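You operate a simulated robot arm through the tools that you are given. There is no shell and no other tool.

The job below is to be done with a simulated robot arm. You get a single attempt, and the scene is never put back.

Task
Tip the seeds into the mortar and pound them till crushed.
Fine: cup and pestle go back; spill nothing. Set down upright: pink cup.

The check looks at the end state, three seconds after you hand in, the way a careful person would. Anything else that was tipped, shoved, dropped, spilled or broken makes it a failure.

Robot
A 7-joint arm with a two-finger parallel gripper, fixed in place. Base frame: the origin is at the foot of the arm, x ahead of it, y to its left, z up; the work surface is at about z = 0.76. Units: m, degrees, N and s.
With the tool pointing down near the work surface it reaches from about 0.3 to 0.7 m from the base axis. Its first joint turns from -66.0 to 66.0 degrees. Payload 1.57 kg.
The tool frame sits at the grasp point between the pads (the TCP): z along the fingers, y along the line on which they close. The tips reach 0.03 m beyond it. Largest opening 0.11 m; finger width 0.024, thickness 0.012; the body of the gripper, 0.048 by 0.112 m, starts 0.078 m behind the TCP.
Orientation is told as [roll, pitch, yaw] about the base's x, y, z axes, in that order, counted from this pose: with the fingers straight down and closing along the base's y, the tool's x points along the base's -x, its y along +y and its z along -z.

Tools
- The arm moves only by the tool servo_tool. Its arguments are lists of equal length, an entry for each row: "dp": the shift along the tool's x, y, z in units of 25 mm (1.0 is 25 mm), a list of three; "turn": the turn, a rotation vector about the tool's x, y, z in units of 6 degrees (1.0 is 6 degrees), a list of three. In form: {"dp": [[x, y, z], ...], "turn": [[rx, ry, rz], ...]}. A call has 1 to 20 rows; each row shifts and turns the commanded pose from where the row before left it, along the tool's axes as they then stand. "jaw" is the gripper command, from -1 (fully open) to 1 (shut), values between in proportion, set as the call begins (left out, the last holds). A call with a number of a shift or a turn outside -1 to 1 is refused whole. A row lasts 0.2 s, in which the tool goes at most 0.05 m and 8.6 degrees; a call with a longer step from one row to the next is refused whole, and so is a gripper value outside its range. Where a pose cannot be reached the arm comes as near as it can. A force on the tool above 40 N (or 10 N above the force at the start of the call, whichever is more), or a blocked arm, ends the call early, and 0.2 s more pass. The fingers move at their own pace (about 0.108 m/s each) and stop on an object; they squeeze with about 25 N. The grip force told is the motor's: it shows also when the fingers shut on nothing. Time passes only in rows, and 0.2 s behind the last, so rows that do not move let the fingers close. The reply holds the time, the measured pose of the TCP, the force on the tool along the base axes, the opening and the grip force, in the units named above and with some noise, with the torque about the TCP (base axes, N m) and any sound that the robot's microphone picked up.
- Cameras (640 x 400 px; columns grow to the right, rows downward): "scene" is fixed at [0.1767, -0.4009, 1.4126]; the picture's right is [0.66, -0.75, 0.00], its down [-0.38, -0.33, -0.86] and it looks along [0.65, 0.57, -0.50] (base axes); focal length 314 px, centre (320, 200). "wrist" rides on the gripper at [0.07, 0.016, -0.141] in the tool frame; the picture's right is [-0.23, 0.97, 0.00], its down [-0.86, -0.20, -0.48] and it looks along [-0.47, -0.11, 0.88] (tool axes); focal length 222 px, centre (320, 200). There is no depth. A picture from a camera that has moved, and an enlarged one, comes with that camera's place and axes in the base frame and with its lens.
- grab_frame(camera): a new picture of that camera. It takes no simulated time.
- enlarge(camera, box): a new picture of the part [left, top, right, bottom] of that camera's present view, enlarged. It takes no simulated time.
- hand_in(): hands the job in; it is judged then, once.

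Nothing tells you positions but the pictures and the camera data. Unless the task says otherwise, let go and move clear before handing in.

The tools are called after "Emit:" by a JSON object that holds its "fn" and its "kwargs". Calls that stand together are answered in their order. servo_tool: Moves the arm, as the interface text tells. Its arguments: {"type":"object","properties":{"dp":{"type":"array"},"turn":{"type":"array"},"jaw":{"type":"number"}},"required":["dp","turn"]} The other tools are called the same way: grab_frame (camera) takes a picture; enlarge (camera, box) takes an enlarged picture of a part of a camera's view; hand_in () hands the job in.

At the start:

```text
time_s: 0.0
tool_pos: [0.3881, -0.0133, 1.2055]
tool_rot: [0.0, 0.0, 0.0]
wrist_force: [0.3, 0.8, -0.8]
torque: [0.02, -0.03, 0.0]
opening: 0.1098
finger_force: 0.1
```

scene: 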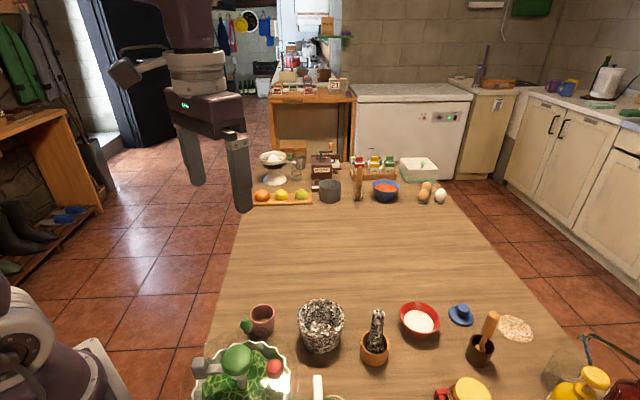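
wrist: 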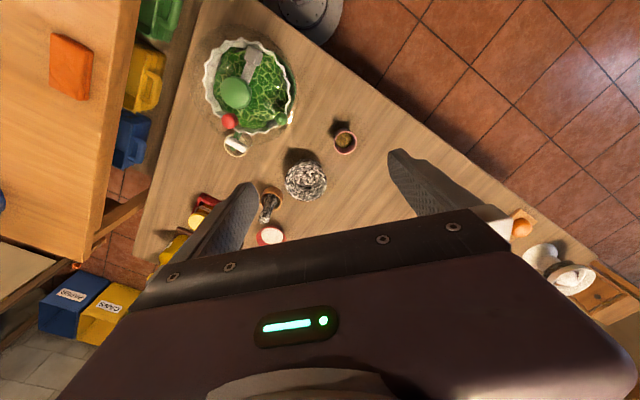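

I see a table with a granite mortar, a pestle standing in a wooden holder, a pinkish-brown cup, and other items. I'll look closer at these before moving.

Emit:
{"fn": "enlarge", "kwargs": {"camera": "scene", "box": [180, 270, 400, 400]}}

Emit:
{"fn": "enlarge", "kwargs": {"camera": "scene", "box": [340, 270, 560, 400]}}

Emit:
{"fn": "enlarge", "kwargs": {"camera": "wrist", "box": [180, 60, 400, 260]}}

```text
2.91 times, centred on (290, 335) of scene
camera zoom: at [0.1767, -0.4009, 1.4126], right [0.66, -0.75, 0.0], down [-0.38, -0.33, -0.86], along [0.65, 0.57, -0.5], focal length 912 px, centre (407, -193)
```

zoom: 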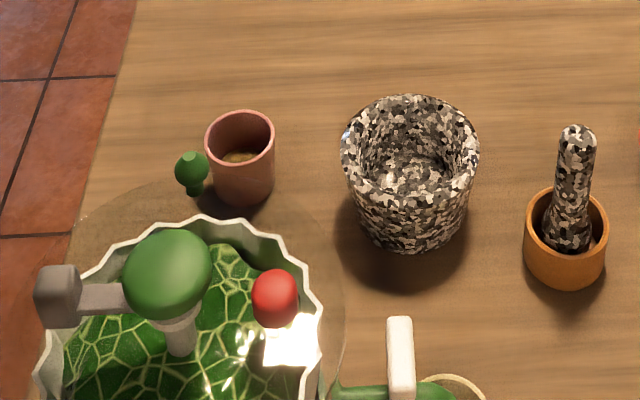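

```text
2.91 times, centred on (450, 335) of scene
camera zoom: at [0.1767, -0.4009, 1.4126], right [0.66, -0.75, 0.0], down [-0.38, -0.33, -0.86], along [0.65, 0.57, -0.5], focal length 912 px, centre (-58, -193)
```

zoom: 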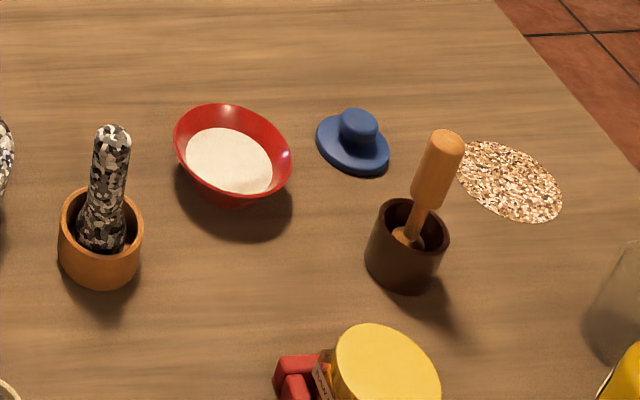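

```text
2.00 times, centred on (290, 160) of wrist
camera zoom: at [0.3195, 0.0035, 1.3467], right [0.23, 0.97, 0.0], down [0.86, -0.2, 0.48], along [0.47, -0.11, -0.88], focal length 444 px, centre (380, 280)
```

zoom: 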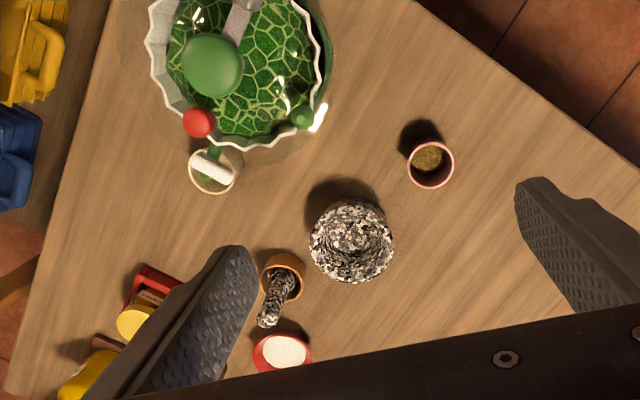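

The pink cup near (0.46, 0.03) seems to hold seeds, the mortar is near (0.53, -0.09), and the granite pestle stands in an orange holder near (0.58, -0.20). I'll zoom in to confirm the contents and the shapes.

Emit:
{"fn": "enlarge", "kwargs": {"camera": "scene", "box": [235, 290, 295, 345]}}

Emit:
{"fn": "enlarge", "kwargs": {"camera": "scene", "box": [285, 285, 405, 375]}}

Emit:
{"fn": "enlarge", "kwargs": {"camera": "scene", "box": [180, 310, 320, 400]}}

Emit:
{"fn": "enlarge", "kwargs": {"camera": "wrist", "box": [310, 110, 380, 170]}}

Emit:
{"fn": "enlarge", "kwargs": {"camera": "wrist", "box": [180, 20, 320, 180]}}

```text
7.27 times, centred on (265, 318) of scene
camera zoom: at [0.1767, -0.4009, 1.4126], right [0.66, -0.75, 0.0], down [-0.38, -0.33, -0.86], along [0.65, 0.57, -0.5], focal length 2280 px, centre (720, -654)
```

zoom: 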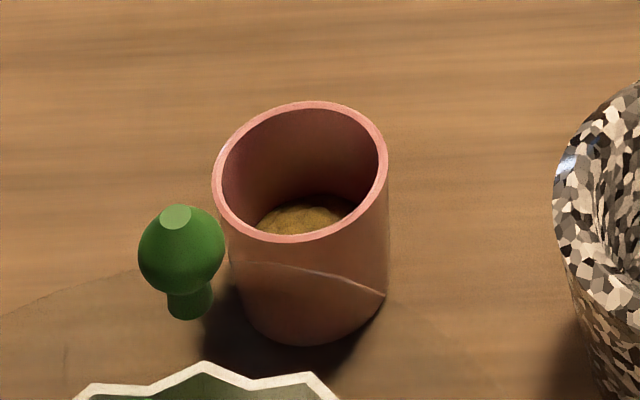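

```text
4.44 times, centred on (345, 330) of scene
camera zoom: at [0.1767, -0.4009, 1.4126], right [0.66, -0.75, 0.0], down [-0.38, -0.33, -0.86], along [0.65, 0.57, -0.5], focal length 1394 px, centre (209, -378)
```

zoom: 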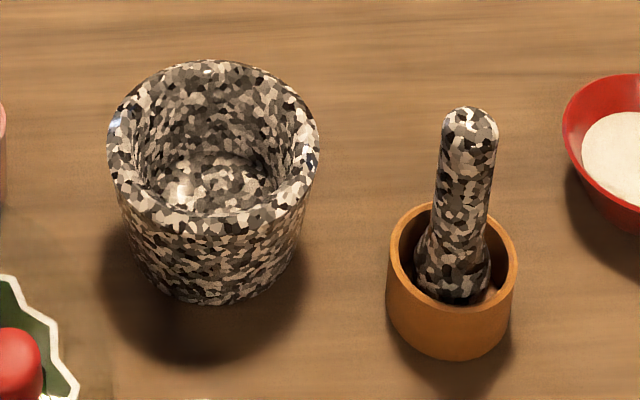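

```text
4.44 times, centred on (250, 355) of scene
camera zoom: at [0.1767, -0.4009, 1.4126], right [0.66, -0.75, 0.0], down [-0.38, -0.33, -0.86], along [0.65, 0.57, -0.5], focal length 1394 px, centre (631, -489)
```

zoom: 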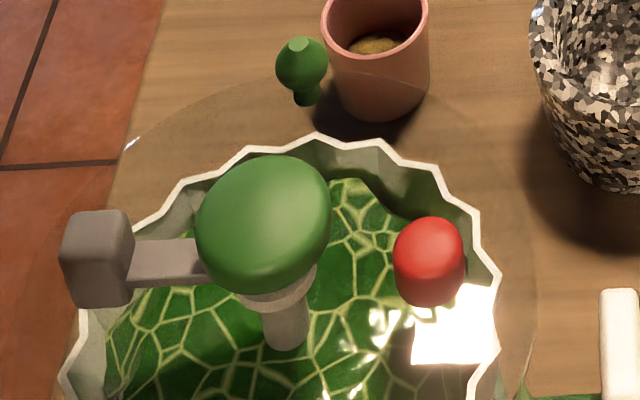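

```text
6.67 times, centred on (345, 140) of wrist
camera zoom: at [0.3195, 0.0035, 1.3467], right [0.23, 0.97, 0.0], down [0.86, -0.2, 0.48], along [0.47, -0.11, -0.88], focal length 1481 px, centre (153, 600)
```

zoom: 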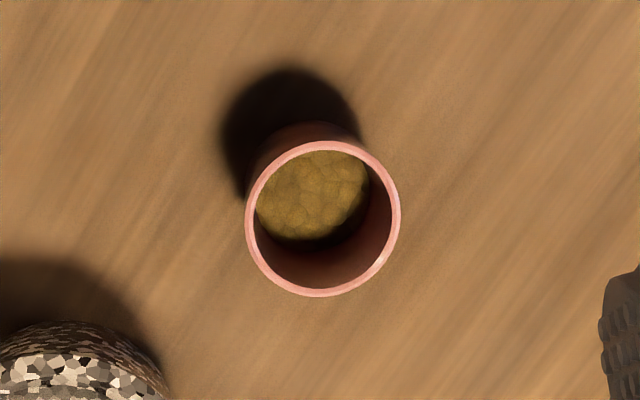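

```text
2.50 times, centred on (250, 100) of wrist
camera zoom: at [0.3195, 0.0035, 1.3467], right [0.23, 0.97, 0.0], down [0.86, -0.2, 0.48], along [0.47, -0.11, -0.88], focal length 555 px, centre (495, 450)
```

zoom: 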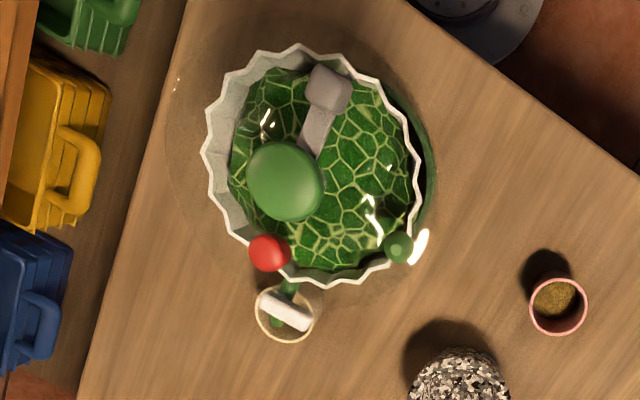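

The pink cup does hold seeds, and a tall glass-covered salad dish sits near (0.30, -0.15), which I must keep clear of. I'll test in free air whether the tool can be yawed and laid over to approach the cup from the +y side.

Emit:
{"fn": "servo_tool", "kwargs": {"dp": [[0, 0, 0], [0, 0, 0], [0, 0, 0], [0, 0, 0], [0, 0, 0], [0, 0, 0], [0, 0, 0], [0, 0, 0], [0, 0, 0], [0, 0, 0], [0, 0, 0], [0, 0, 0], [0, 0, 0], [0, 0, 0], [0, 0, 0]], "turn": [[0, 0, -1], [0, 0, -1], [0, 0, -1], [0, 0, -1], [0, 0, -1], [0, 0, -1], [0, 0, -1], [0, 0, -1], [0, 0, -1], [0, 0, -1], [0, 0, -1], [0, 0, -1], [0, 0, -1], [0, 0, -1], [0, 0, -1]], "jaw": -1}}

```text
time_s: 3.2
tool_pos: [0.3877, -0.0119, 1.2055]
tool_rot: [0.0, 0.0, 90.1]
wrist_force: [0.0, -0.1, 0.1]
torque: [0.02, 0.0, 0.01]
opening: 0.11
finger_force: 0.0
```

The yaw to 90° was reached exactly. I'll take a wrist picture from this new place so I can triangulate objects.

Emit:
{"fn": "grab_frame", "kwargs": {"camera": "wrist"}}

Emit:
{"fn": "grab_frame", "kwargs": {"camera": "scene"}}

```text
taken
camera wrist: at [0.3732, -0.0826, 1.3465], right [-0.97, 0.23, 0.0], down [0.2, 0.86, 0.48], along [0.11, 0.47, -0.88], focal length 222 px, centre (320, 200)
```

wrist: 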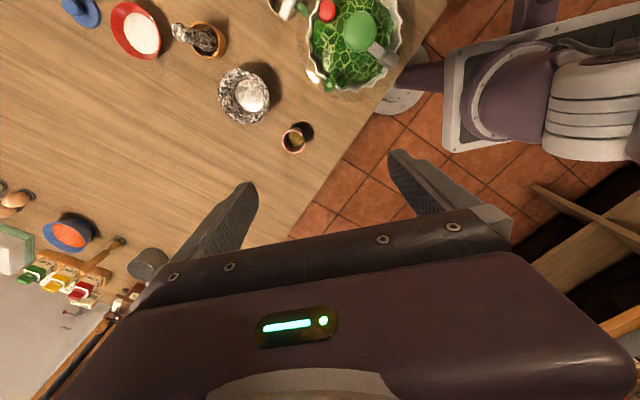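

```text
taken
```

scene: 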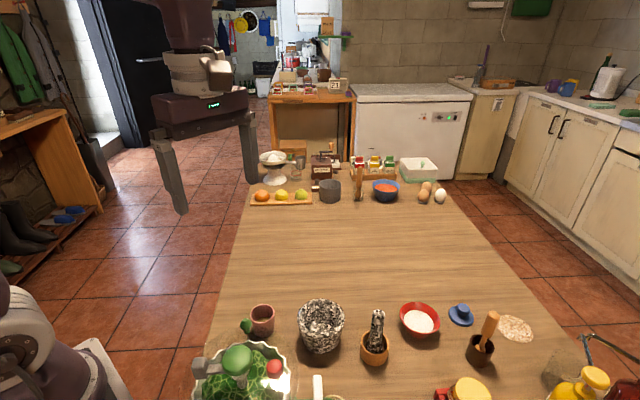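

Emit:
{"fn": "enlarge", "kwargs": {"camera": "wrist", "box": [160, 0, 420, 165]}}

```text
2.42 times, centred on (290, 82) of wrist
camera zoom: at [0.3732, -0.0826, 1.3465], right [-0.97, 0.23, 0.0], down [0.2, 0.86, 0.48], along [0.11, 0.47, -0.88], focal length 538 px, centre (393, 485)
```

zoom: 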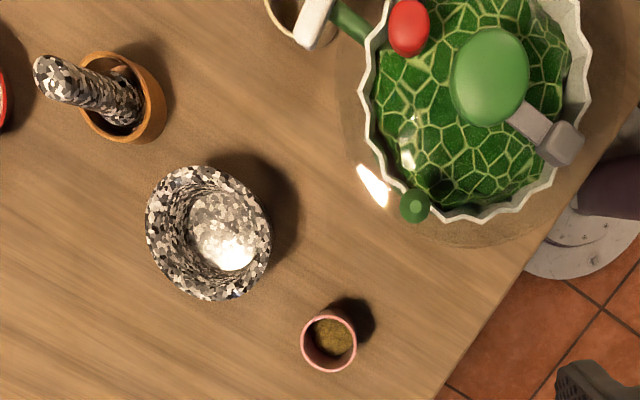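

Three views agree: cup axis about (0.461, 0.027) with rim z≈0.826; mortar centre about (0.536, -0.088) with rim z≈0.83; pestle top about (0.579, -0.199, 0.90). Now I'll pitch the tool so it points along -y and 25° down, still high in free air.

Emit:
{"fn": "servo_tool", "kwargs": {"dp": [[0, 0, 0], [0, 0, 0], [0, 0, 0], [0, 0, 0], [0, 0, 0], [0, 0, 0], [0, 0, 0], [0, 0, 0], [0, 0, 0], [0, 0, 0], [0, 0, 0]], "turn": [[0, 1, 0], [0, 1, 0], [0, 1, 0], [0, 1, 0], [0, 1, 0], [0, 1, 0], [0, 1, 0], [0, 1, 0], [0, 1, 0], [0, 1, 0], [0, 0.8333, 0]]}}

```text
time_s: 5.6
tool_pos: [0.3865, -0.0143, 1.2073]
tool_rot: [-0.2, 65.1, 90.0]
wrist_force: [-0.1, -0.2, -0.5]
torque: [0.01, 0.0, 0.0]
opening: 0.1101
finger_force: 0.1
```

The orientation was reached. I'll move to a point high above the mortar and test the pouring roll with an empty gripper.

Emit:
{"fn": "servo_tool", "kwargs": {"dp": [[-0.708, -0.668, 0.694], [-0.708, -0.668, 0.694], [-0.708, -0.668, 0.694], [-0.708, -0.668, 0.694], [-0.708, -0.668, 0.694], [-0.708, -0.668, 0.694], [-0.708, -0.668, 0.694], [-0.708, -0.668, 0.694]], "turn": [[0, 0, 0], [0, 0, 0], [0, 0, 0], [0, 0, 0], [0, 0, 0], [0, 0, 0], [0, 0, 0], [0, 0, 0]]}}

Emit:
{"fn": "servo_tool", "kwargs": {"dp": [[0, 0, 0], [0, 0, 0], [0, 0, 0], [0, 0, 0], [0, 0, 0], [0, 0, 0], [0, 0, 0], [0, 0, 0], [0, 0, 0], [0, 0, 0], [0, 0, 0], [0, 0, 0], [0, 0, 0], [0, 0, 0], [0, 0, 0], [0, 0, 0], [0, 0, 0], [0, 0, 0], [0, 0, 0], [0, 0, 0]], "turn": [[0, 0, -1], [0, 0, -1], [0, 0, -1], [0, 0, -1], [0, 0, -1], [0, 0, -1], [0, 0, -1], [0, 0, -1], [0, 0, -1], [0, 0, -1], [0, 0, -1], [0, 0, -1], [0, 0, -1], [0, 0, -1], [0, 0, -1], [0, 0, -1], [0, 0, -1], [0, 0, -1], [0, 0, -1], [0, 0, -1]]}}

```text
time_s: 7.4
tool_pos: [0.5224, -0.0785, 1.019]
tool_rot: [0.0, 64.9, 90.0]
wrist_force: [-0.6, -0.2, -0.1]
torque: [-0.01, 0.0, 0.01]
opening: 0.11
finger_force: 0.0
```

```text
time_s: 11.6
tool_pos: [0.5209, -0.0798, 1.0189]
tool_rot: [61.8, -27.0, -166.4]
wrist_force: [0.1, -0.3, 0.6]
torque: [-0.02, 0.02, -0.03]
opening: 0.1097
finger_force: 0.0
```

The -120° roll works at the pour position. I'll check that it can go further, to about -160°.

Emit:
{"fn": "servo_tool", "kwargs": {"dp": [[0, 0, 0], [0, 0, 0], [0, 0, 0], [0, 0, 0], [0, 0, 0], [0, 0, 0], [0, 0, 0]], "turn": [[0, 0, -1], [0, 0, -1], [0, 0, -1], [0, 0, -1], [0, 0, -1], [0, 0, -1], [0, 0, -1]]}}

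Emit:
{"fn": "grab_frame", "kwargs": {"camera": "scene"}}

```text
time_s: 13.2
tool_pos: [0.5206, -0.0797, 1.0192]
tool_rot: [33.5, -59.5, -127.5]
wrist_force: [-0.2, 0.0, 1.0]
torque: [0.04, -0.01, 0.04]
opening: 0.1102
finger_force: 0.0
```

```text
taken
```

scene: 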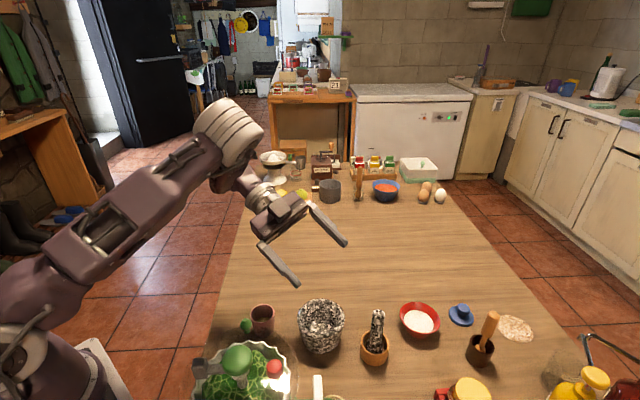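

The roll reaches -162° without trouble. I'll undo it and then move back to a pre-grasp point on the +y side of the cup.

Emit:
{"fn": "servo_tool", "kwargs": {"dp": [[0, 0, 0], [0, 0, 0], [0, 0, 0], [0, 0, 0], [0, 0, 0], [0, 0, 0], [0, 0, 0], [0, 0, 0], [0, 0, 0], [0, 0, 0], [0, 0, 0], [0, 0, 0], [0, 0, 0], [0, 0, 0], [0, 0, 0], [0, 0, 0], [0, 0, 0], [0, 0, 0], [0, 0, 0], [0, 0, 0]], "turn": [[0, 0, 1], [0, 0, 1], [0, 0, 1], [0, 0, 1], [0, 0, 1], [0, 0, 1], [0, 0, 1], [0, 0, 1], [0, 0, 1], [0, 0, 1], [0, 0, 1], [0, 0, 1], [0, 0, 1], [0, 0, 1], [0, 0, 1], [0, 0, 1], [0, 0, 1], [0, 0, 1], [0, 0, 1], [0, 0, 1]]}}

Emit:
{"fn": "servo_tool", "kwargs": {"dp": [[0, 0, 0], [0, 0, 0], [0, 0, 0], [0, 0, 0], [0, 0, 0], [0, 0, 0], [0, 0, 0]], "turn": [[0, 0, 1], [0, 0, 1], [0, 0, 1], [0, 0, 1], [0, 0, 1], [0, 0, 1], [0, 0, 1]]}}

```text
time_s: 17.4
tool_pos: [0.5214, -0.0779, 1.0205]
tool_rot: [55.1, 42.5, 154.9]
wrist_force: [0.5, 0.0, -0.2]
torque: [-0.03, 0.0, 0.04]
opening: 0.11
finger_force: 0.0
```

```text
time_s: 19.0
tool_pos: [0.5226, -0.0781, 1.0189]
tool_rot: [-0.2, 65.0, 89.7]
wrist_force: [0.1, -0.3, -0.2]
torque: [0.02, 0.03, 0.0]
opening: 0.1099
finger_force: 0.2
```

Emit:
{"fn": "servo_tool", "kwargs": {"dp": [[-0.362, 0.248, -0.776], [-0.362, 0.248, -0.776], [-0.362, 0.248, -0.776], [-0.362, 0.248, -0.776], [-0.362, 0.248, -0.776], [-0.362, 0.248, -0.776], [-0.362, 0.248, -0.776], [-0.362, 0.248, -0.776], [-0.362, 0.248, -0.776], [-0.362, 0.248, -0.776]], "turn": [[0, 0, 0], [0, 0, 0], [0, 0, 0], [0, 0, 0], [0, 0, 0], [0, 0, 0], [0, 0, 0], [0, 0, 0], [0, 0, 0], [0, 0, 0]]}}

Emit:
{"fn": "grab_frame", "kwargs": {"camera": "wrist"}}

Emit:
{"fn": "grab_frame", "kwargs": {"camera": "scene"}}

```text
time_s: 21.2
tool_pos: [0.4588, 0.1357, 1.0201]
tool_rot: [0.0, 65.0, 89.9]
wrist_force: [0.4, -0.6, -0.4]
torque: [0.02, -0.02, 0.04]
opening: 0.1102
finger_force: 0.1
```

```text
taken
camera wrist: at [0.4443, 0.2347, 1.1423], right [-0.97, 0.1, -0.21], down [0.2, 0.79, -0.57], along [0.11, -0.6, -0.79], focal length 222 px, centre (320, 200)
```

wrist: 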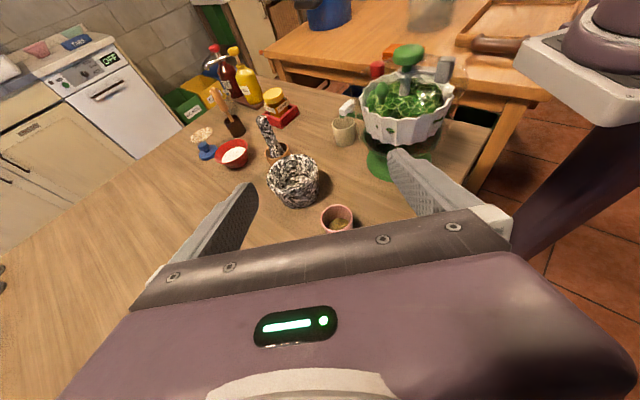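

```text
taken
```

scene: 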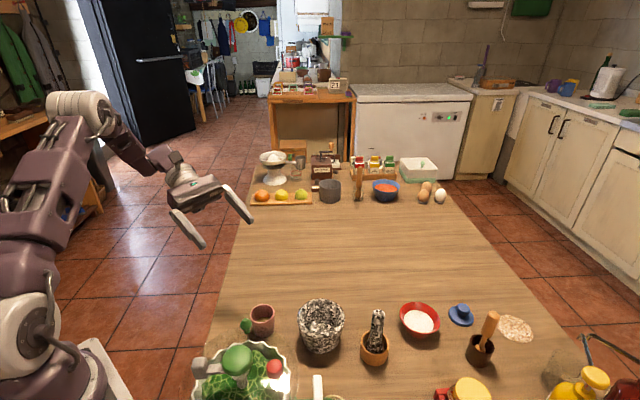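

The tall object turns out to be a salad spinner on a green base, well away from this side. I'll descend to the pre-grasp point about 12 cm behind the cup and look again.

Emit:
{"fn": "servo_tool", "kwargs": {"dp": [[-0.766, 0, 0.357], [-0.766, 0, 0.357], [-0.766, 0, 0.357], [-0.766, 0, 0.357], [-0.766, 0, 0.357], [-0.766, 0, 0.357], [-0.766, 0, 0.357], [-0.766, 0, 0.357]], "turn": [[0, 0, 0], [0, 0, 0], [0, 0, 0], [0, 0, 0], [0, 0, 0], [0, 0, 0], [0, 0, 0], [0, 0, 0]]}}

Emit:
{"fn": "grab_frame", "kwargs": {"camera": "wrist"}}

Emit:
{"fn": "grab_frame", "kwargs": {"camera": "scene"}}

```text
time_s: 23.0
tool_pos: [0.4596, 0.1367, 0.8505]
tool_rot: [0.0, 65.0, 90.1]
wrist_force: [0.9, -0.8, 0.1]
torque: [-0.01, 0.01, 0.01]
opening: 0.1099
finger_force: 0.1
```

```text
taken
camera wrist: at [0.4451, 0.2343, 0.9734], right [-0.97, 0.1, -0.21], down [0.2, 0.8, -0.57], along [0.11, -0.6, -0.79], focal length 222 px, centre (320, 200)
```

wrist: 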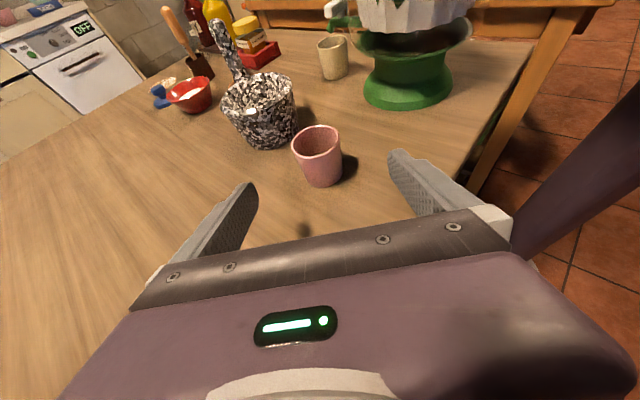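

```text
taken
```

scene: 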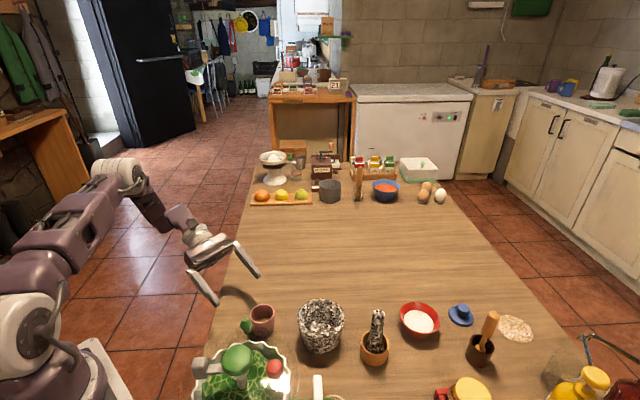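

Emit:
{"fn": "enlarge", "kwargs": {"camera": "wrist", "box": [210, 60, 410, 200]}}

Emit:
{"fn": "enlarge", "kwargs": {"camera": "wrist", "box": [270, 105, 370, 200]}}

```text
2.86 times, centred on (310, 130) of wrist
camera zoom: at [0.4451, 0.2343, 0.9734], right [-0.97, 0.1, -0.21], down [0.2, 0.8, -0.57], along [0.11, -0.6, -0.79], focal length 635 px, centre (349, 400)
```

zoom: 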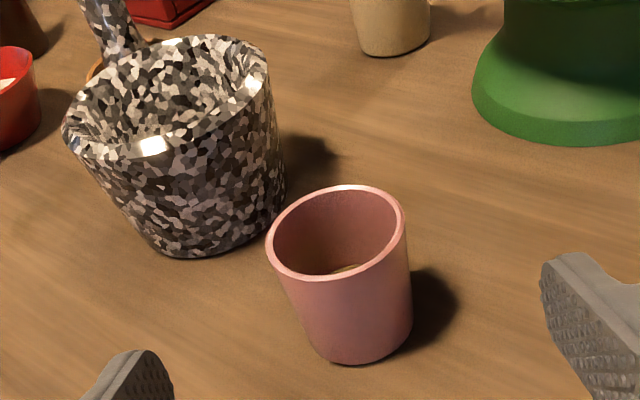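

```text
4.21 times, centred on (320, 152) of wrist
camera zoom: at [0.4451, 0.2343, 0.9734], right [-0.97, 0.1, -0.21], down [0.2, 0.8, -0.57], along [0.11, -0.6, -0.79], focal length 935 px, centre (320, 400)
```

zoom: 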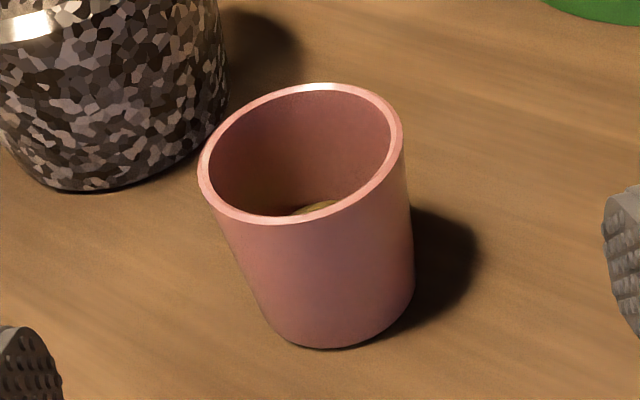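

Combining all views, the cup axis comes out near (0.465, 0.032), rim z≈0.813. I'll line up sideways and advance part of the way, then check.

Emit:
{"fn": "servo_tool", "kwargs": {"dp": [[-0.139, -0.104, 0.5], [-0.139, -0.104, 0.5], [0, 0, 0.5], [0, 0, 0.5], [0, 0, 0.5]], "turn": [[0, 0, 0], [0, 0, 0], [0, 0, 0], [0, 0, 0], [0, 0, 0]]}}

Emit:
{"fn": "enlarge", "kwargs": {"camera": "wrist", "box": [160, 60, 480, 260]}}

Emit:
{"fn": "enlarge", "kwargs": {"camera": "scene", "box": [180, 240, 340, 340]}}

```text
time_s: 24.2
tool_pos: [0.464, 0.0822, 0.8179]
tool_rot: [-0.1, 65.0, 90.0]
wrist_force: [0.2, -0.2, 0.3]
torque: [0.01, -0.02, 0.02]
opening: 0.1101
finger_force: 0.0
```

```text
2.00 times, centred on (320, 160) of wrist
camera zoom: at [0.4498, 0.1801, 0.9403], right [-0.97, 0.1, -0.21], down [0.2, 0.8, -0.57], along [0.11, -0.6, -0.79], focal length 444 px, centre (320, 280)
```

zoom: 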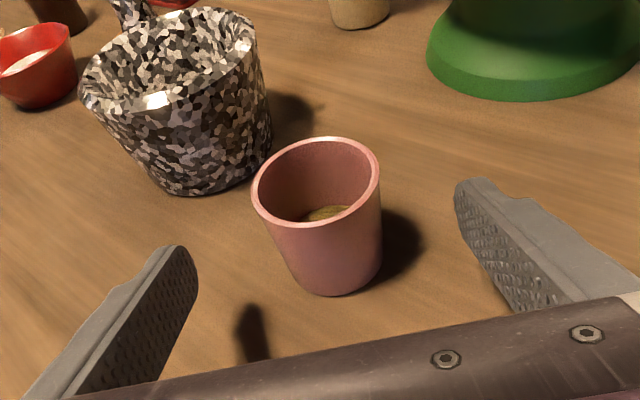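

```text
4.00 times, centred on (260, 290) of scene
camera zoom: at [0.1767, -0.4009, 1.4126], right [0.66, -0.75, 0.0], down [-0.38, -0.33, -0.86], along [0.65, 0.57, -0.5], focal length 1254 px, centre (560, -160)
```

zoom: 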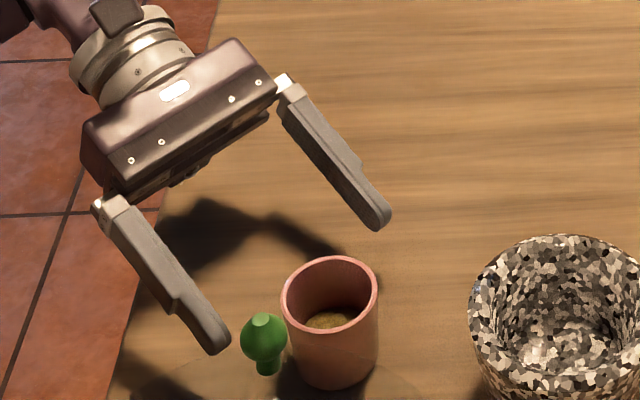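

The cup sits midway between the fingers and on the tool's line. I'll advance the last 5.5 cm and look before closing.

Emit:
{"fn": "servo_tool", "kwargs": {"dp": [[0, 0, 0.37], [0, 0, 0.37], [0, 0, 0.37], [0, 0, 0.37], [0, 0, 0.37], [0, 0, 0.37]], "turn": [[0, 0, 0], [0, 0, 0], [0, 0, 0], [0, 0, 0], [0, 0, 0], [0, 0, 0]]}}

Emit:
{"fn": "enlarge", "kwargs": {"camera": "wrist", "box": [160, 60, 480, 260]}}

Emit:
{"fn": "enlarge", "kwargs": {"camera": "scene", "box": [180, 240, 340, 340]}}

```text
time_s: 25.6
tool_pos: [0.4652, 0.0322, 0.7944]
tool_rot: [0.0, 65.0, 90.1]
wrist_force: [0.0, 0.7, 0.7]
torque: [-0.01, 0.01, 0.0]
opening: 0.11
finger_force: 0.0
```

```text
2.00 times, centred on (320, 160) of wrist
camera zoom: at [0.4498, 0.1302, 0.9175], right [-0.97, 0.1, -0.21], down [0.2, 0.79, -0.57], along [0.11, -0.6, -0.79], focal length 444 px, centre (320, 280)
```

zoom: 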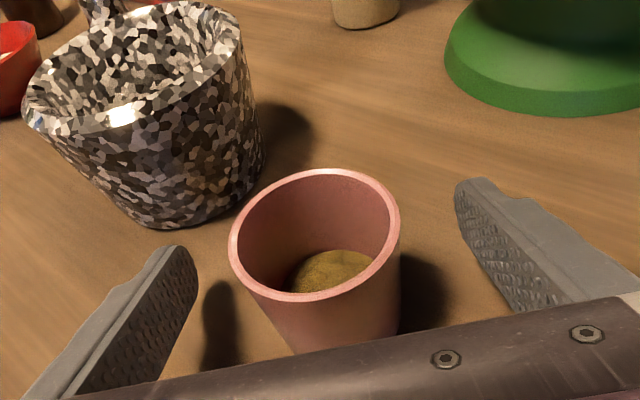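

```text
4.00 times, centred on (260, 290) of scene
camera zoom: at [0.1767, -0.4009, 1.4126], right [0.66, -0.75, 0.0], down [-0.38, -0.33, -0.86], along [0.65, 0.57, -0.5], focal length 1254 px, centre (560, -160)
```

zoom: 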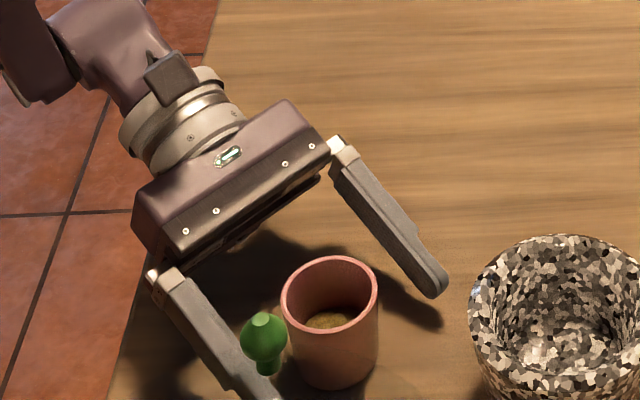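

The cup is centred between the pads (TCP 0.465, 0.032, 0.794). I'll close in two steps: first to just wider than the cup, then shut on it.

Emit:
{"fn": "servo_tool", "kwargs": {"dp": [[0, 0, 0], [0, 0, 0], [0, 0, 0]], "turn": [[0, 0, 0], [0, 0, 0], [0, 0, 0]], "jaw": -0.1}}

Emit:
{"fn": "servo_tool", "kwargs": {"dp": [[0, 0, 0], [0, 0, 0], [0, 0, 0], [0, 0, 0]], "turn": [[0, 0, 0], [0, 0, 0], [0, 0, 0], [0, 0, 0]], "jaw": 1}}

Emit:
{"fn": "enlarge", "kwargs": {"camera": "wrist", "box": [160, 60, 480, 260]}}

```text
time_s: 26.4
tool_pos: [0.4659, 0.0312, 0.7954]
tool_rot: [0.0, 65.1, 90.1]
wrist_force: [0.0, -0.2, 0.6]
torque: [-0.02, 0.05, 0.01]
opening: 0.0604
finger_force: 0.0
```

```text
time_s: 27.4
tool_pos: [0.4652, 0.0313, 0.7963]
tool_rot: [0.1, 65.0, 89.9]
wrist_force: [-1.7, -1.1, 2.9]
torque: [-0.01, -0.04, -0.05]
opening: 0.0538
finger_force: 25.1
```

```text
2.00 times, centred on (320, 160) of wrist
camera zoom: at [0.4498, 0.1303, 0.9176], right [-0.97, 0.1, -0.21], down [0.2, 0.79, -0.57], along [0.11, -0.6, -0.79], focal length 444 px, centre (320, 280)
```

zoom: 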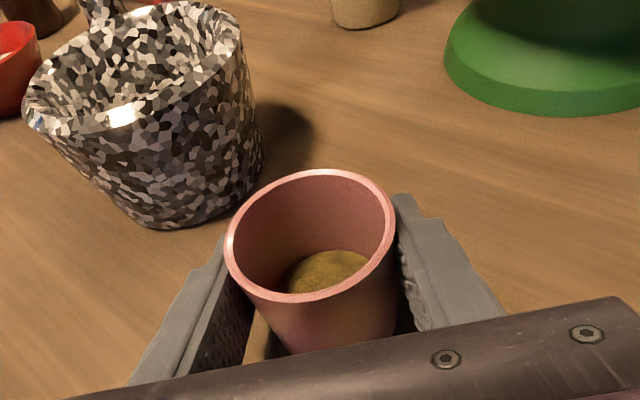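

The cup is gripped at 0.054 m opening and 25 N, with seeds undisturbed. I'll lift it straight up 13 cm.

Emit:
{"fn": "servo_tool", "kwargs": {"dp": [[0.3, 0, -0.14], [0.3, 0, -0.14], [0.589, 0, -0.275], [0.589, 0, -0.275], [0.589, 0, -0.275], [0.589, 0, -0.275], [0.589, 0, -0.275], [0.589, 0, -0.275], [0.589, 0, -0.275]], "turn": [[0, 0, 0], [0, 0, 0], [0, 0, 0], [0, 0, 0], [0, 0, 0], [0, 0, 0], [0, 0, 0], [0, 0, 0], [0, 0, 0]]}}

Emit:
{"fn": "enlarge", "kwargs": {"camera": "wrist", "box": [160, 20, 480, 260]}}

Emit:
{"fn": "enlarge", "kwargs": {"camera": "scene", "box": [180, 210, 380, 345]}}

```text
time_s: 29.4
tool_pos: [0.4654, 0.0317, 0.9245]
tool_rot: [0.1, 65.0, 90.1]
wrist_force: [0.0, 0.0, -0.6]
torque: [-0.02, 0.05, 0.01]
opening: 0.0537
finger_force: 25.5
```

```text
1.67 times, centred on (320, 140) of wrist
camera zoom: at [0.4497, 0.1311, 1.0475], right [-0.97, 0.1, -0.21], down [0.2, 0.8, -0.57], along [0.11, -0.6, -0.79], focal length 370 px, centre (320, 300)
```

zoom: 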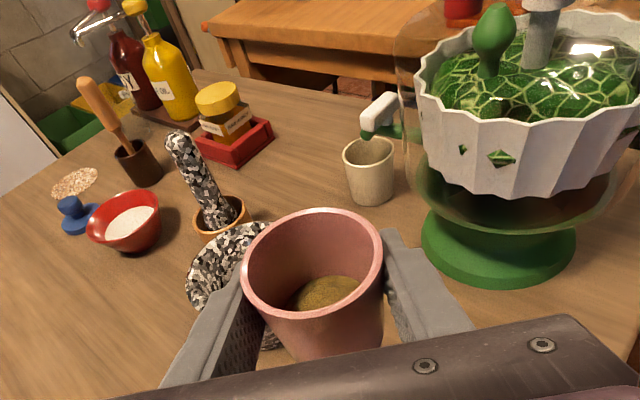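

```text
2.96 times, centred on (280, 278) of scene
camera zoom: at [0.1767, -0.4009, 1.4126], right [0.66, -0.75, 0.0], down [-0.38, -0.33, -0.86], along [0.65, 0.57, -0.5], focal length 929 px, centre (438, -30)
```

zoom: 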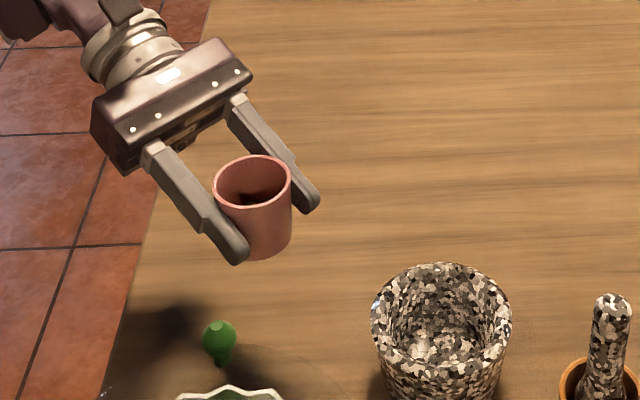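

The cup is lifted level with its seeds inside. I'll carry it to (0.517, -0.098, 0.91), so its lip will sit over the mortar when rolled toward +x.

Emit:
{"fn": "servo_tool", "kwargs": {"dp": [[0.208, -0.258, 0.618], [0.208, -0.258, 0.618], [0.208, -0.258, 0.618], [0.208, -0.258, 0.618], [0.208, -0.258, 0.618], [0.208, -0.258, 0.618], [0.208, -0.258, 0.618], [0.208, -0.258, 0.618], [0, 0, 0]], "turn": [[0, 0, 0], [0, 0, 0], [0, 0, 0], [0, 0, 0], [0, 0, 0], [0, 0, 0], [0, 0, 0], [0, 0, 0], [0, 0, 0]]}}

Emit:
{"fn": "grab_frame", "kwargs": {"camera": "wrist"}}

Emit:
{"fn": "enlarge", "kwargs": {"camera": "scene", "box": [230, 240, 430, 365]}}

```text
time_s: 31.4
tool_pos: [0.5166, -0.0987, 0.9097]
tool_rot: [-0.1, 65.0, 90.0]
wrist_force: [0.5, -0.4, -1.4]
torque: [-0.01, 0.0, -0.01]
opening: 0.0537
finger_force: 24.7
```

```text
taken
camera wrist: at [0.5018, 0.0014, 1.0328], right [-0.97, 0.1, -0.21], down [0.2, 0.8, -0.57], along [0.11, -0.6, -0.79], focal length 222 px, centre (320, 200)
```

wrist: 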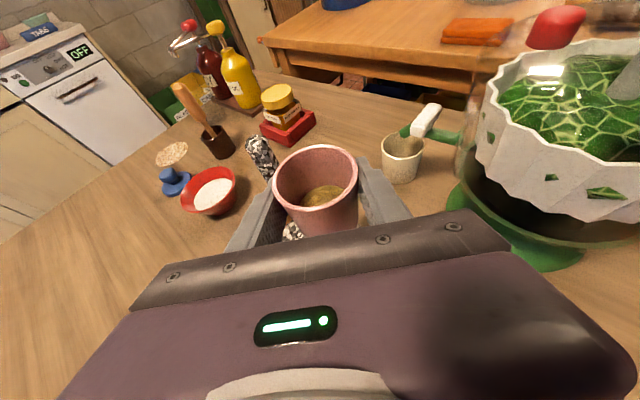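

```text
3.20 times, centred on (330, 302) of scene
camera zoom: at [0.1767, -0.4009, 1.4126], right [0.66, -0.75, 0.0], down [-0.38, -0.33, -0.86], along [0.65, 0.57, -0.5], focal length 1003 px, centre (288, -128)
```

zoom: 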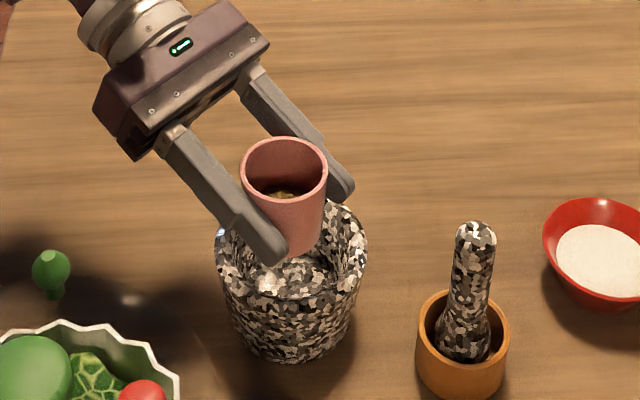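

The cup is over the mortar with its base 4 cm above the rim. I'll roll to -60° and check.

Emit:
{"fn": "servo_tool", "kwargs": {"dp": [[0, 0, 0], [0, 0, 0], [0, 0, 0], [0, 0, 0], [0, 0, 0], [0, 0, 0], [0, 0, 0], [0, 0, 0], [0, 0, 0], [0, 0, 0]], "turn": [[0, 0, -1], [0, 0, -1], [0, 0, -1], [0, 0, -1], [0, 0, -1], [0, 0, -1], [0, 0, -1], [0, 0, -1], [0, 0, -1], [0, 0, -1]]}}

Emit:
{"fn": "enlarge", "kwargs": {"camera": "scene", "box": [270, 250, 390, 350]}}

Emit:
{"fn": "grab_frame", "kwargs": {"camera": "wrist"}}

```text
time_s: 33.6
tool_pos: [0.517, -0.0977, 0.9107]
tool_rot: [61.7, 26.8, 166.4]
wrist_force: [0.2, -0.6, -0.1]
torque: [0.0, -0.03, -0.02]
opening: 0.054
finger_force: 25.3
```

```text
4.00 times, centred on (330, 300) of scene
camera zoom: at [0.1767, -0.4009, 1.4126], right [0.66, -0.75, 0.0], down [-0.38, -0.33, -0.86], along [0.65, 0.57, -0.5], focal length 1254 px, centre (280, -200)
```

zoom: 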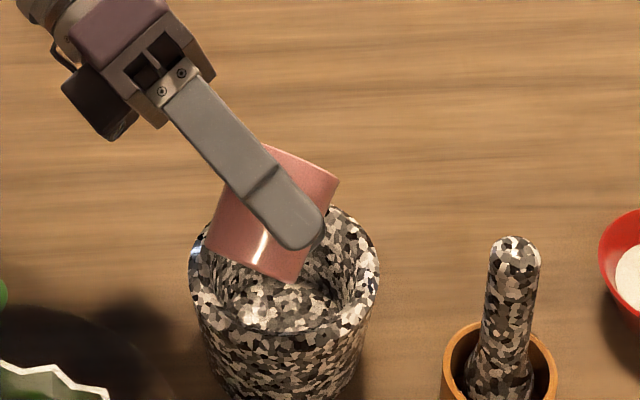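

```text
taken
camera wrist: at [0.5702, 0.0104, 1.0139], right [-0.68, -0.31, 0.66], down [-0.64, 0.69, -0.34], along [-0.35, -0.66, -0.67], focal length 222 px, centre (320, 200)
```

wrist: 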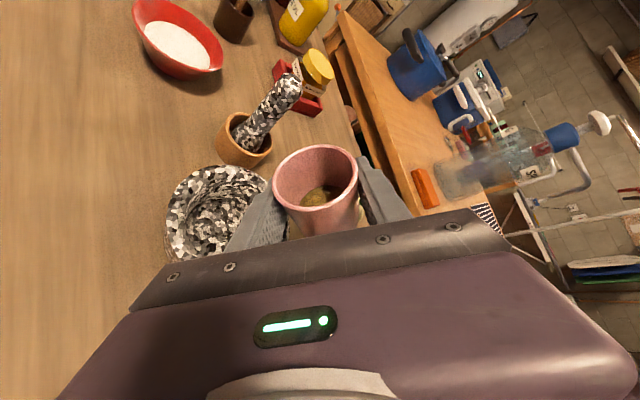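

Seeds are still in the cup and the lip is above the mortar opening. I'll continue slowly to -90°.

Emit:
{"fn": "servo_tool", "kwargs": {"dp": [[0, 0, 0], [0, 0, 0], [0, 0, 0], [0, 0, 0], [0, 0, 0], [0, 0, 0], [0, 0, 0], [0, 0, 0], [0, 0, 0], [0, 0, 0]], "turn": [[0, 0, -0.5], [0, 0, -0.5], [0, 0, -0.5], [0, 0, -0.5], [0, 0, -0.5], [0, 0, -0.5], [0, 0, -0.5], [0, 0, -0.5], [0, 0, -0.5], [0, 0, -0.5]]}}

Emit:
{"fn": "enlarge", "kwargs": {"camera": "scene", "box": [270, 250, 390, 350]}}

Emit:
{"fn": "grab_frame", "kwargs": {"camera": "wrist"}}

```text
time_s: 35.8
tool_pos: [0.5176, -0.0976, 0.9113]
tool_rot: [65.0, -0.1, -180.0]
wrist_force: [-0.3, -0.2, -0.8]
torque: [-0.04, 0.01, 0.0]
opening: 0.0534
finger_force: 24.6
```

```text
4.00 times, centred on (330, 300) of scene
camera zoom: at [0.1767, -0.4009, 1.4126], right [0.66, -0.75, 0.0], down [-0.38, -0.33, -0.86], along [0.65, 0.57, -0.5], focal length 1254 px, centre (280, -200)
```

zoom: 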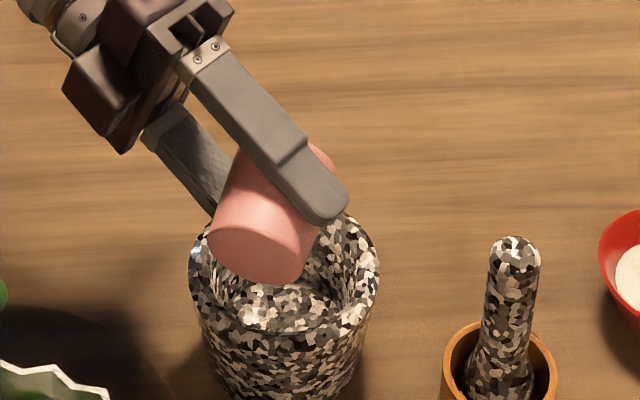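

```text
taken
camera wrist: at [0.588, 0.0241, 0.9847], right [-0.23, -0.41, 0.88], down [-0.86, 0.52, 0.02], along [-0.47, -0.75, -0.47], focal length 222 px, centre (320, 200)
```

wrist: 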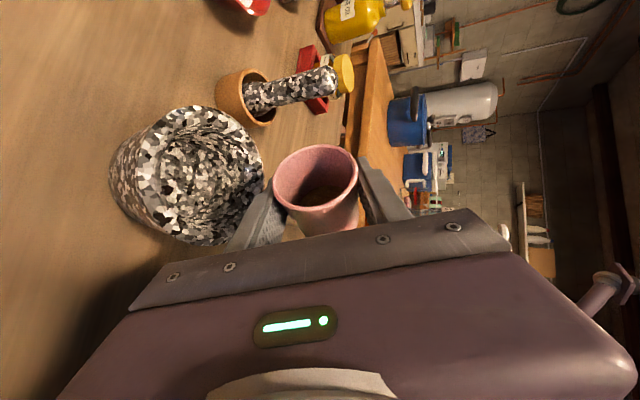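

Emit:
{"fn": "enlarge", "kwargs": {"camera": "wrist", "box": [100, 90, 380, 260]}}

```text
2.29 times, centred on (240, 175) of wrist
camera zoom: at [0.588, 0.0241, 0.9847], right [-0.23, -0.41, 0.88], down [-0.86, 0.52, 0.02], along [-0.47, -0.75, -0.47], focal length 508 px, centre (503, 257)
```

zoom: 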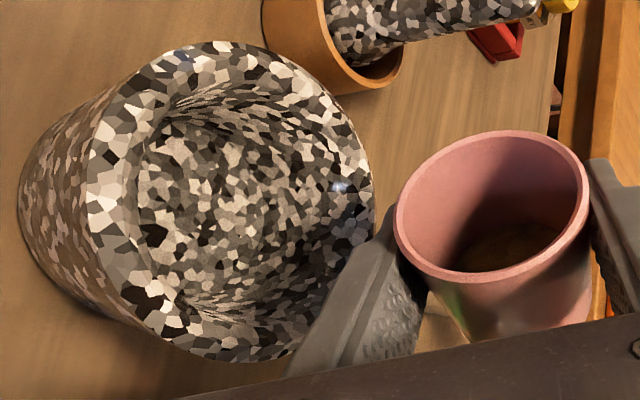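

Seeds still cling near the cup bottom at about 80° tilt; the lip is over the mortar. I'll continue rolling to -114° in small steps.

Emit:
{"fn": "servo_tool", "kwargs": {"dp": [[0, 0, 0], [0, 0, 0], [0, 0, 0], [0, 0, 0], [0, 0, 0], [0, 0, 0], [0, 0, 0], [0, 0, 0]], "turn": [[0, 0, -0.5], [0, 0, -0.5], [0, 0, -0.5], [0, 0, -0.5], [0, 0, -0.5], [0, 0, -0.5], [0, 0, -0.5], [0, 0, -0.5]]}}

Emit:
{"fn": "enlarge", "kwargs": {"camera": "scene", "box": [270, 250, 390, 350]}}

Emit:
{"fn": "enlarge", "kwargs": {"camera": "wrist", "box": [100, 60, 380, 260]}}

```text
time_s: 37.6
tool_pos: [0.5171, -0.0979, 0.91]
tool_rot: [62.9, -21.6, -169.3]
wrist_force: [-0.4, -0.1, -0.5]
torque: [0.01, 0.0, -0.01]
opening: 0.054
finger_force: 25.4
```

```text
4.00 times, centred on (330, 300) of scene
camera zoom: at [0.1767, -0.4009, 1.4126], right [0.66, -0.75, 0.0], down [-0.38, -0.33, -0.86], along [0.65, 0.57, -0.5], focal length 1254 px, centre (280, -200)
```

zoom: 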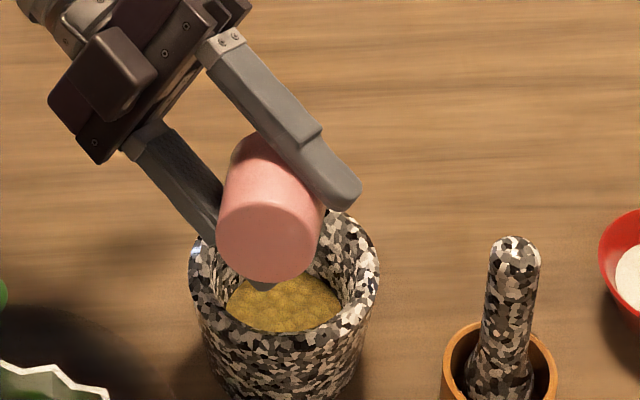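

```text
2.00 times, centred on (240, 160) of wrist
camera zoom: at [0.5885, 0.0369, 0.9577], right [0.19, -0.42, 0.89], down [-0.86, 0.36, 0.35], along [-0.47, -0.83, -0.29], focal length 444 px, centre (480, 280)
```

zoom: 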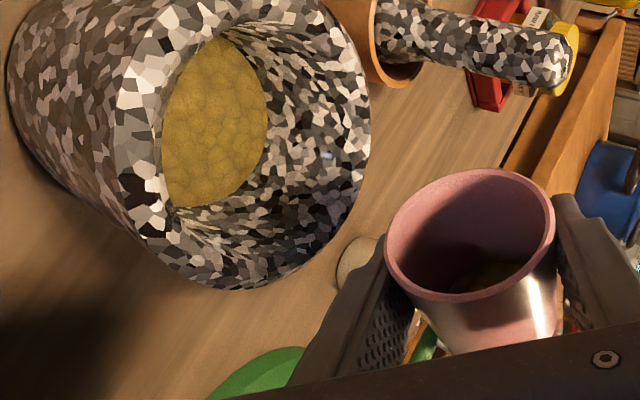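

The seeds have dropped into the mortar. I'll roll further to -150° and hold to empty any remainder.

Emit:
{"fn": "servo_tool", "kwargs": {"dp": [[0, 0, 0], [0, 0, 0], [0, 0, 0], [0, 0, 0], [0, 0, 0], [0, 0, 0], [0, 0, 0], [0, 0, 0], [0, 0, 0], [0, 0, 0], [0, 0, 0], [0, 0, 0]], "turn": [[0, 0, -0.5], [0, 0, -0.5], [0, 0, -0.5], [0, 0, -0.5], [0, 0, -0.5], [0, 0, -0.5], [0, 0, -0.5], [0, 0, -0.5], [0, 0, -0.5], [0, 0, -0.5], [0, 0, -0.5], [0, 0, -0.5]]}}

Emit:
{"fn": "servo_tool", "kwargs": {"dp": [[0, 0, 0], [0, 0, 0], [0, 0, 0], [0, 0, 0], [0, 0, 0]], "turn": [[0, 0, 0], [0, 0, 0], [0, 0, 0], [0, 0, 0], [0, 0, 0]]}}

Emit:
{"fn": "enlarge", "kwargs": {"camera": "scene", "box": [270, 250, 390, 350]}}

Emit:
{"fn": "enlarge", "kwargs": {"camera": "wrist", "box": [100, 60, 380, 260]}}

Emit:
{"fn": "enlarge", "kwargs": {"camera": "wrist", "box": [260, 130, 370, 210]}}

```text
time_s: 40.2
tool_pos: [0.5161, -0.0974, 0.9113]
tool_rot: [47.0, -51.8, -143.7]
wrist_force: [-0.2, -0.1, -1.5]
torque: [-0.01, 0.01, 0.0]
opening: 0.0538
finger_force: 25.0
```

```text
time_s: 41.4
tool_pos: [0.5168, -0.0967, 0.9112]
tool_rot: [47.1, -51.8, -143.8]
wrist_force: [-0.2, -0.8, -0.9]
torque: [0.02, -0.01, 0.0]
opening: 0.054
finger_force: 25.1
```

```text
4.00 times, centred on (330, 300) of scene
camera zoom: at [0.1767, -0.4009, 1.4126], right [0.66, -0.75, 0.0], down [-0.38, -0.33, -0.86], along [0.65, 0.57, -0.5], focal length 1254 px, centre (280, -200)
```

zoom: 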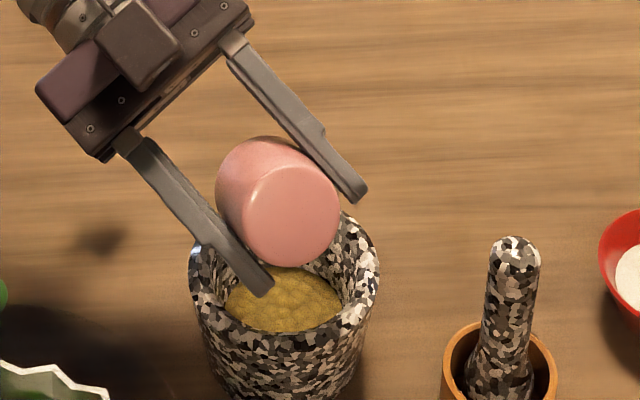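

```text
2.00 times, centred on (240, 160) of wrist
camera zoom: at [0.5671, 0.053, 0.9225], right [0.73, -0.29, 0.62], down [-0.6, 0.16, 0.78], along [-0.33, -0.94, -0.05], focal length 444 px, centre (480, 280)
```

zoom: 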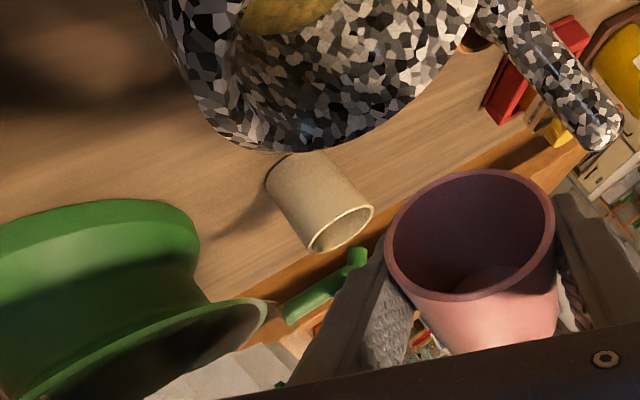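

```text
5.00 times, centred on (315, 170) of wrist
camera zoom: at [0.5671, 0.053, 0.9225], right [0.73, -0.29, 0.62], down [-0.6, 0.16, 0.78], along [-0.33, -0.94, -0.05], focal length 1111 px, centre (345, 350)
```

zoom: 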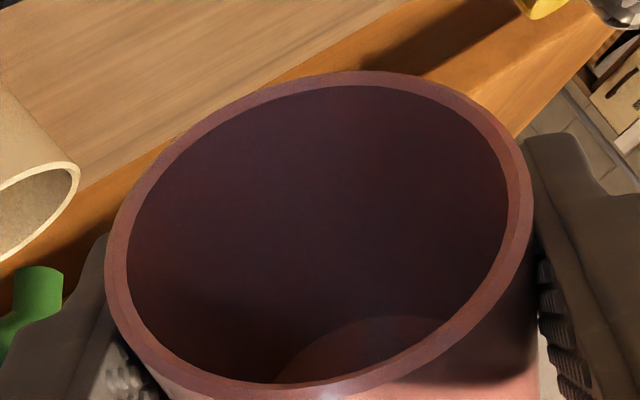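

The cup is empty — its bare bottom shows — and all the seeds lie in the mortar. I'll roll the cup back upright.

Emit:
{"fn": "servo_tool", "kwargs": {"dp": [[0, 0, 0], [0, 0, 0], [0, 0, 0], [0, 0, 0], [0, 0, 0], [0, 0, 0], [0, 0, 0], [0, 0, 0], [0, 0, 0], [0, 0, 0], [0, 0, 0], [0, 0, 0], [0, 0, 0], [0, 0, 0], [0, 0, 0], [0, 0, 0], [0, 0, 0], [0, 0, 0], [0, 0, 0], [0, 0, 0]], "turn": [[0, 0, 1], [0, 0, 1], [0, 0, 1], [0, 0, 1], [0, 0, 1], [0, 0, 1], [0, 0, 1], [0, 0, 1], [0, 0, 1], [0, 0, 1], [0, 0, 1], [0, 0, 1], [0, 0, 1], [0, 0, 1], [0, 0, 1], [0, 0, 1], [0, 0, 1], [0, 0, 1], [0, 0, 1], [0, 0, 1]]}}

Emit:
{"fn": "servo_tool", "kwargs": {"dp": [[0, 0, 0], [0, 0, 0], [0, 0, 0], [0, 0, 0], [0, 0, 0]], "turn": [[0, 0, 1], [0, 0, 1], [0, 0, 1], [0, 0, 1], [0, 0, 1]]}}

Emit:
{"fn": "grab_frame", "kwargs": {"camera": "wrist"}}

Emit:
{"fn": "enlarge", "kwargs": {"camera": "scene", "box": [230, 240, 430, 365]}}

```text
time_s: 45.6
tool_pos: [0.5175, -0.0982, 0.9119]
tool_rot: [46.9, 51.9, 143.7]
wrist_force: [-0.1, 0.2, -1.4]
torque: [0.03, 0.0, -0.02]
opening: 0.0536
finger_force: 25.1
```

```text
time_s: 46.8
tool_pos: [0.5174, -0.0975, 0.9102]
tool_rot: [-0.3, 65.1, 89.8]
wrist_force: [-0.3, 0.0, -0.4]
torque: [0.0, 0.0, -0.01]
opening: 0.0535
finger_force: 24.8
```

```text
taken
camera wrist: at [0.5018, 0.0016, 1.033], right [-0.97, 0.1, -0.21], down [0.2, 0.8, -0.57], along [0.11, -0.6, -0.79], focal length 222 px, centre (320, 200)
```

wrist: 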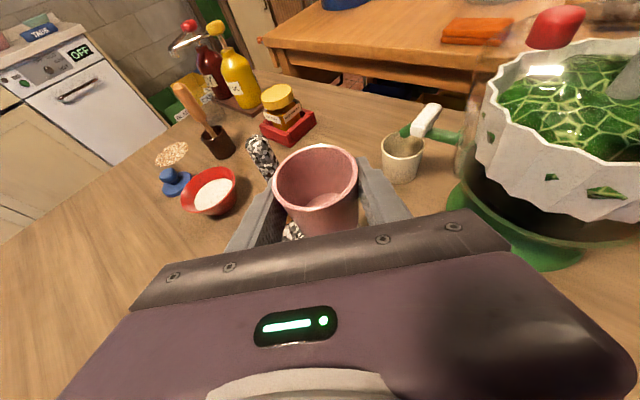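

```text
3.20 times, centred on (330, 302) of scene
camera zoom: at [0.1767, -0.4009, 1.4126], right [0.66, -0.75, 0.0], down [-0.38, -0.33, -0.86], along [0.65, 0.57, -0.5], focal length 1003 px, centre (288, -128)
```

zoom: 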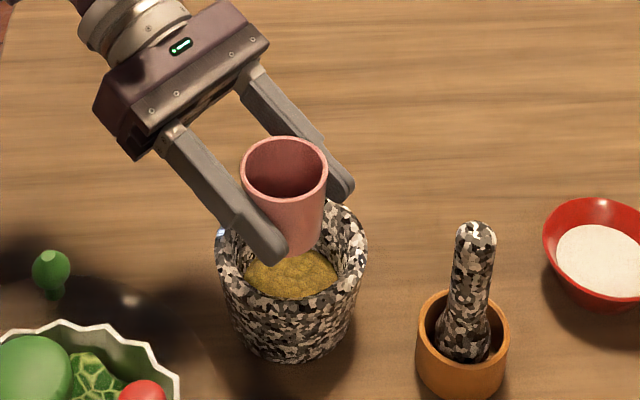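

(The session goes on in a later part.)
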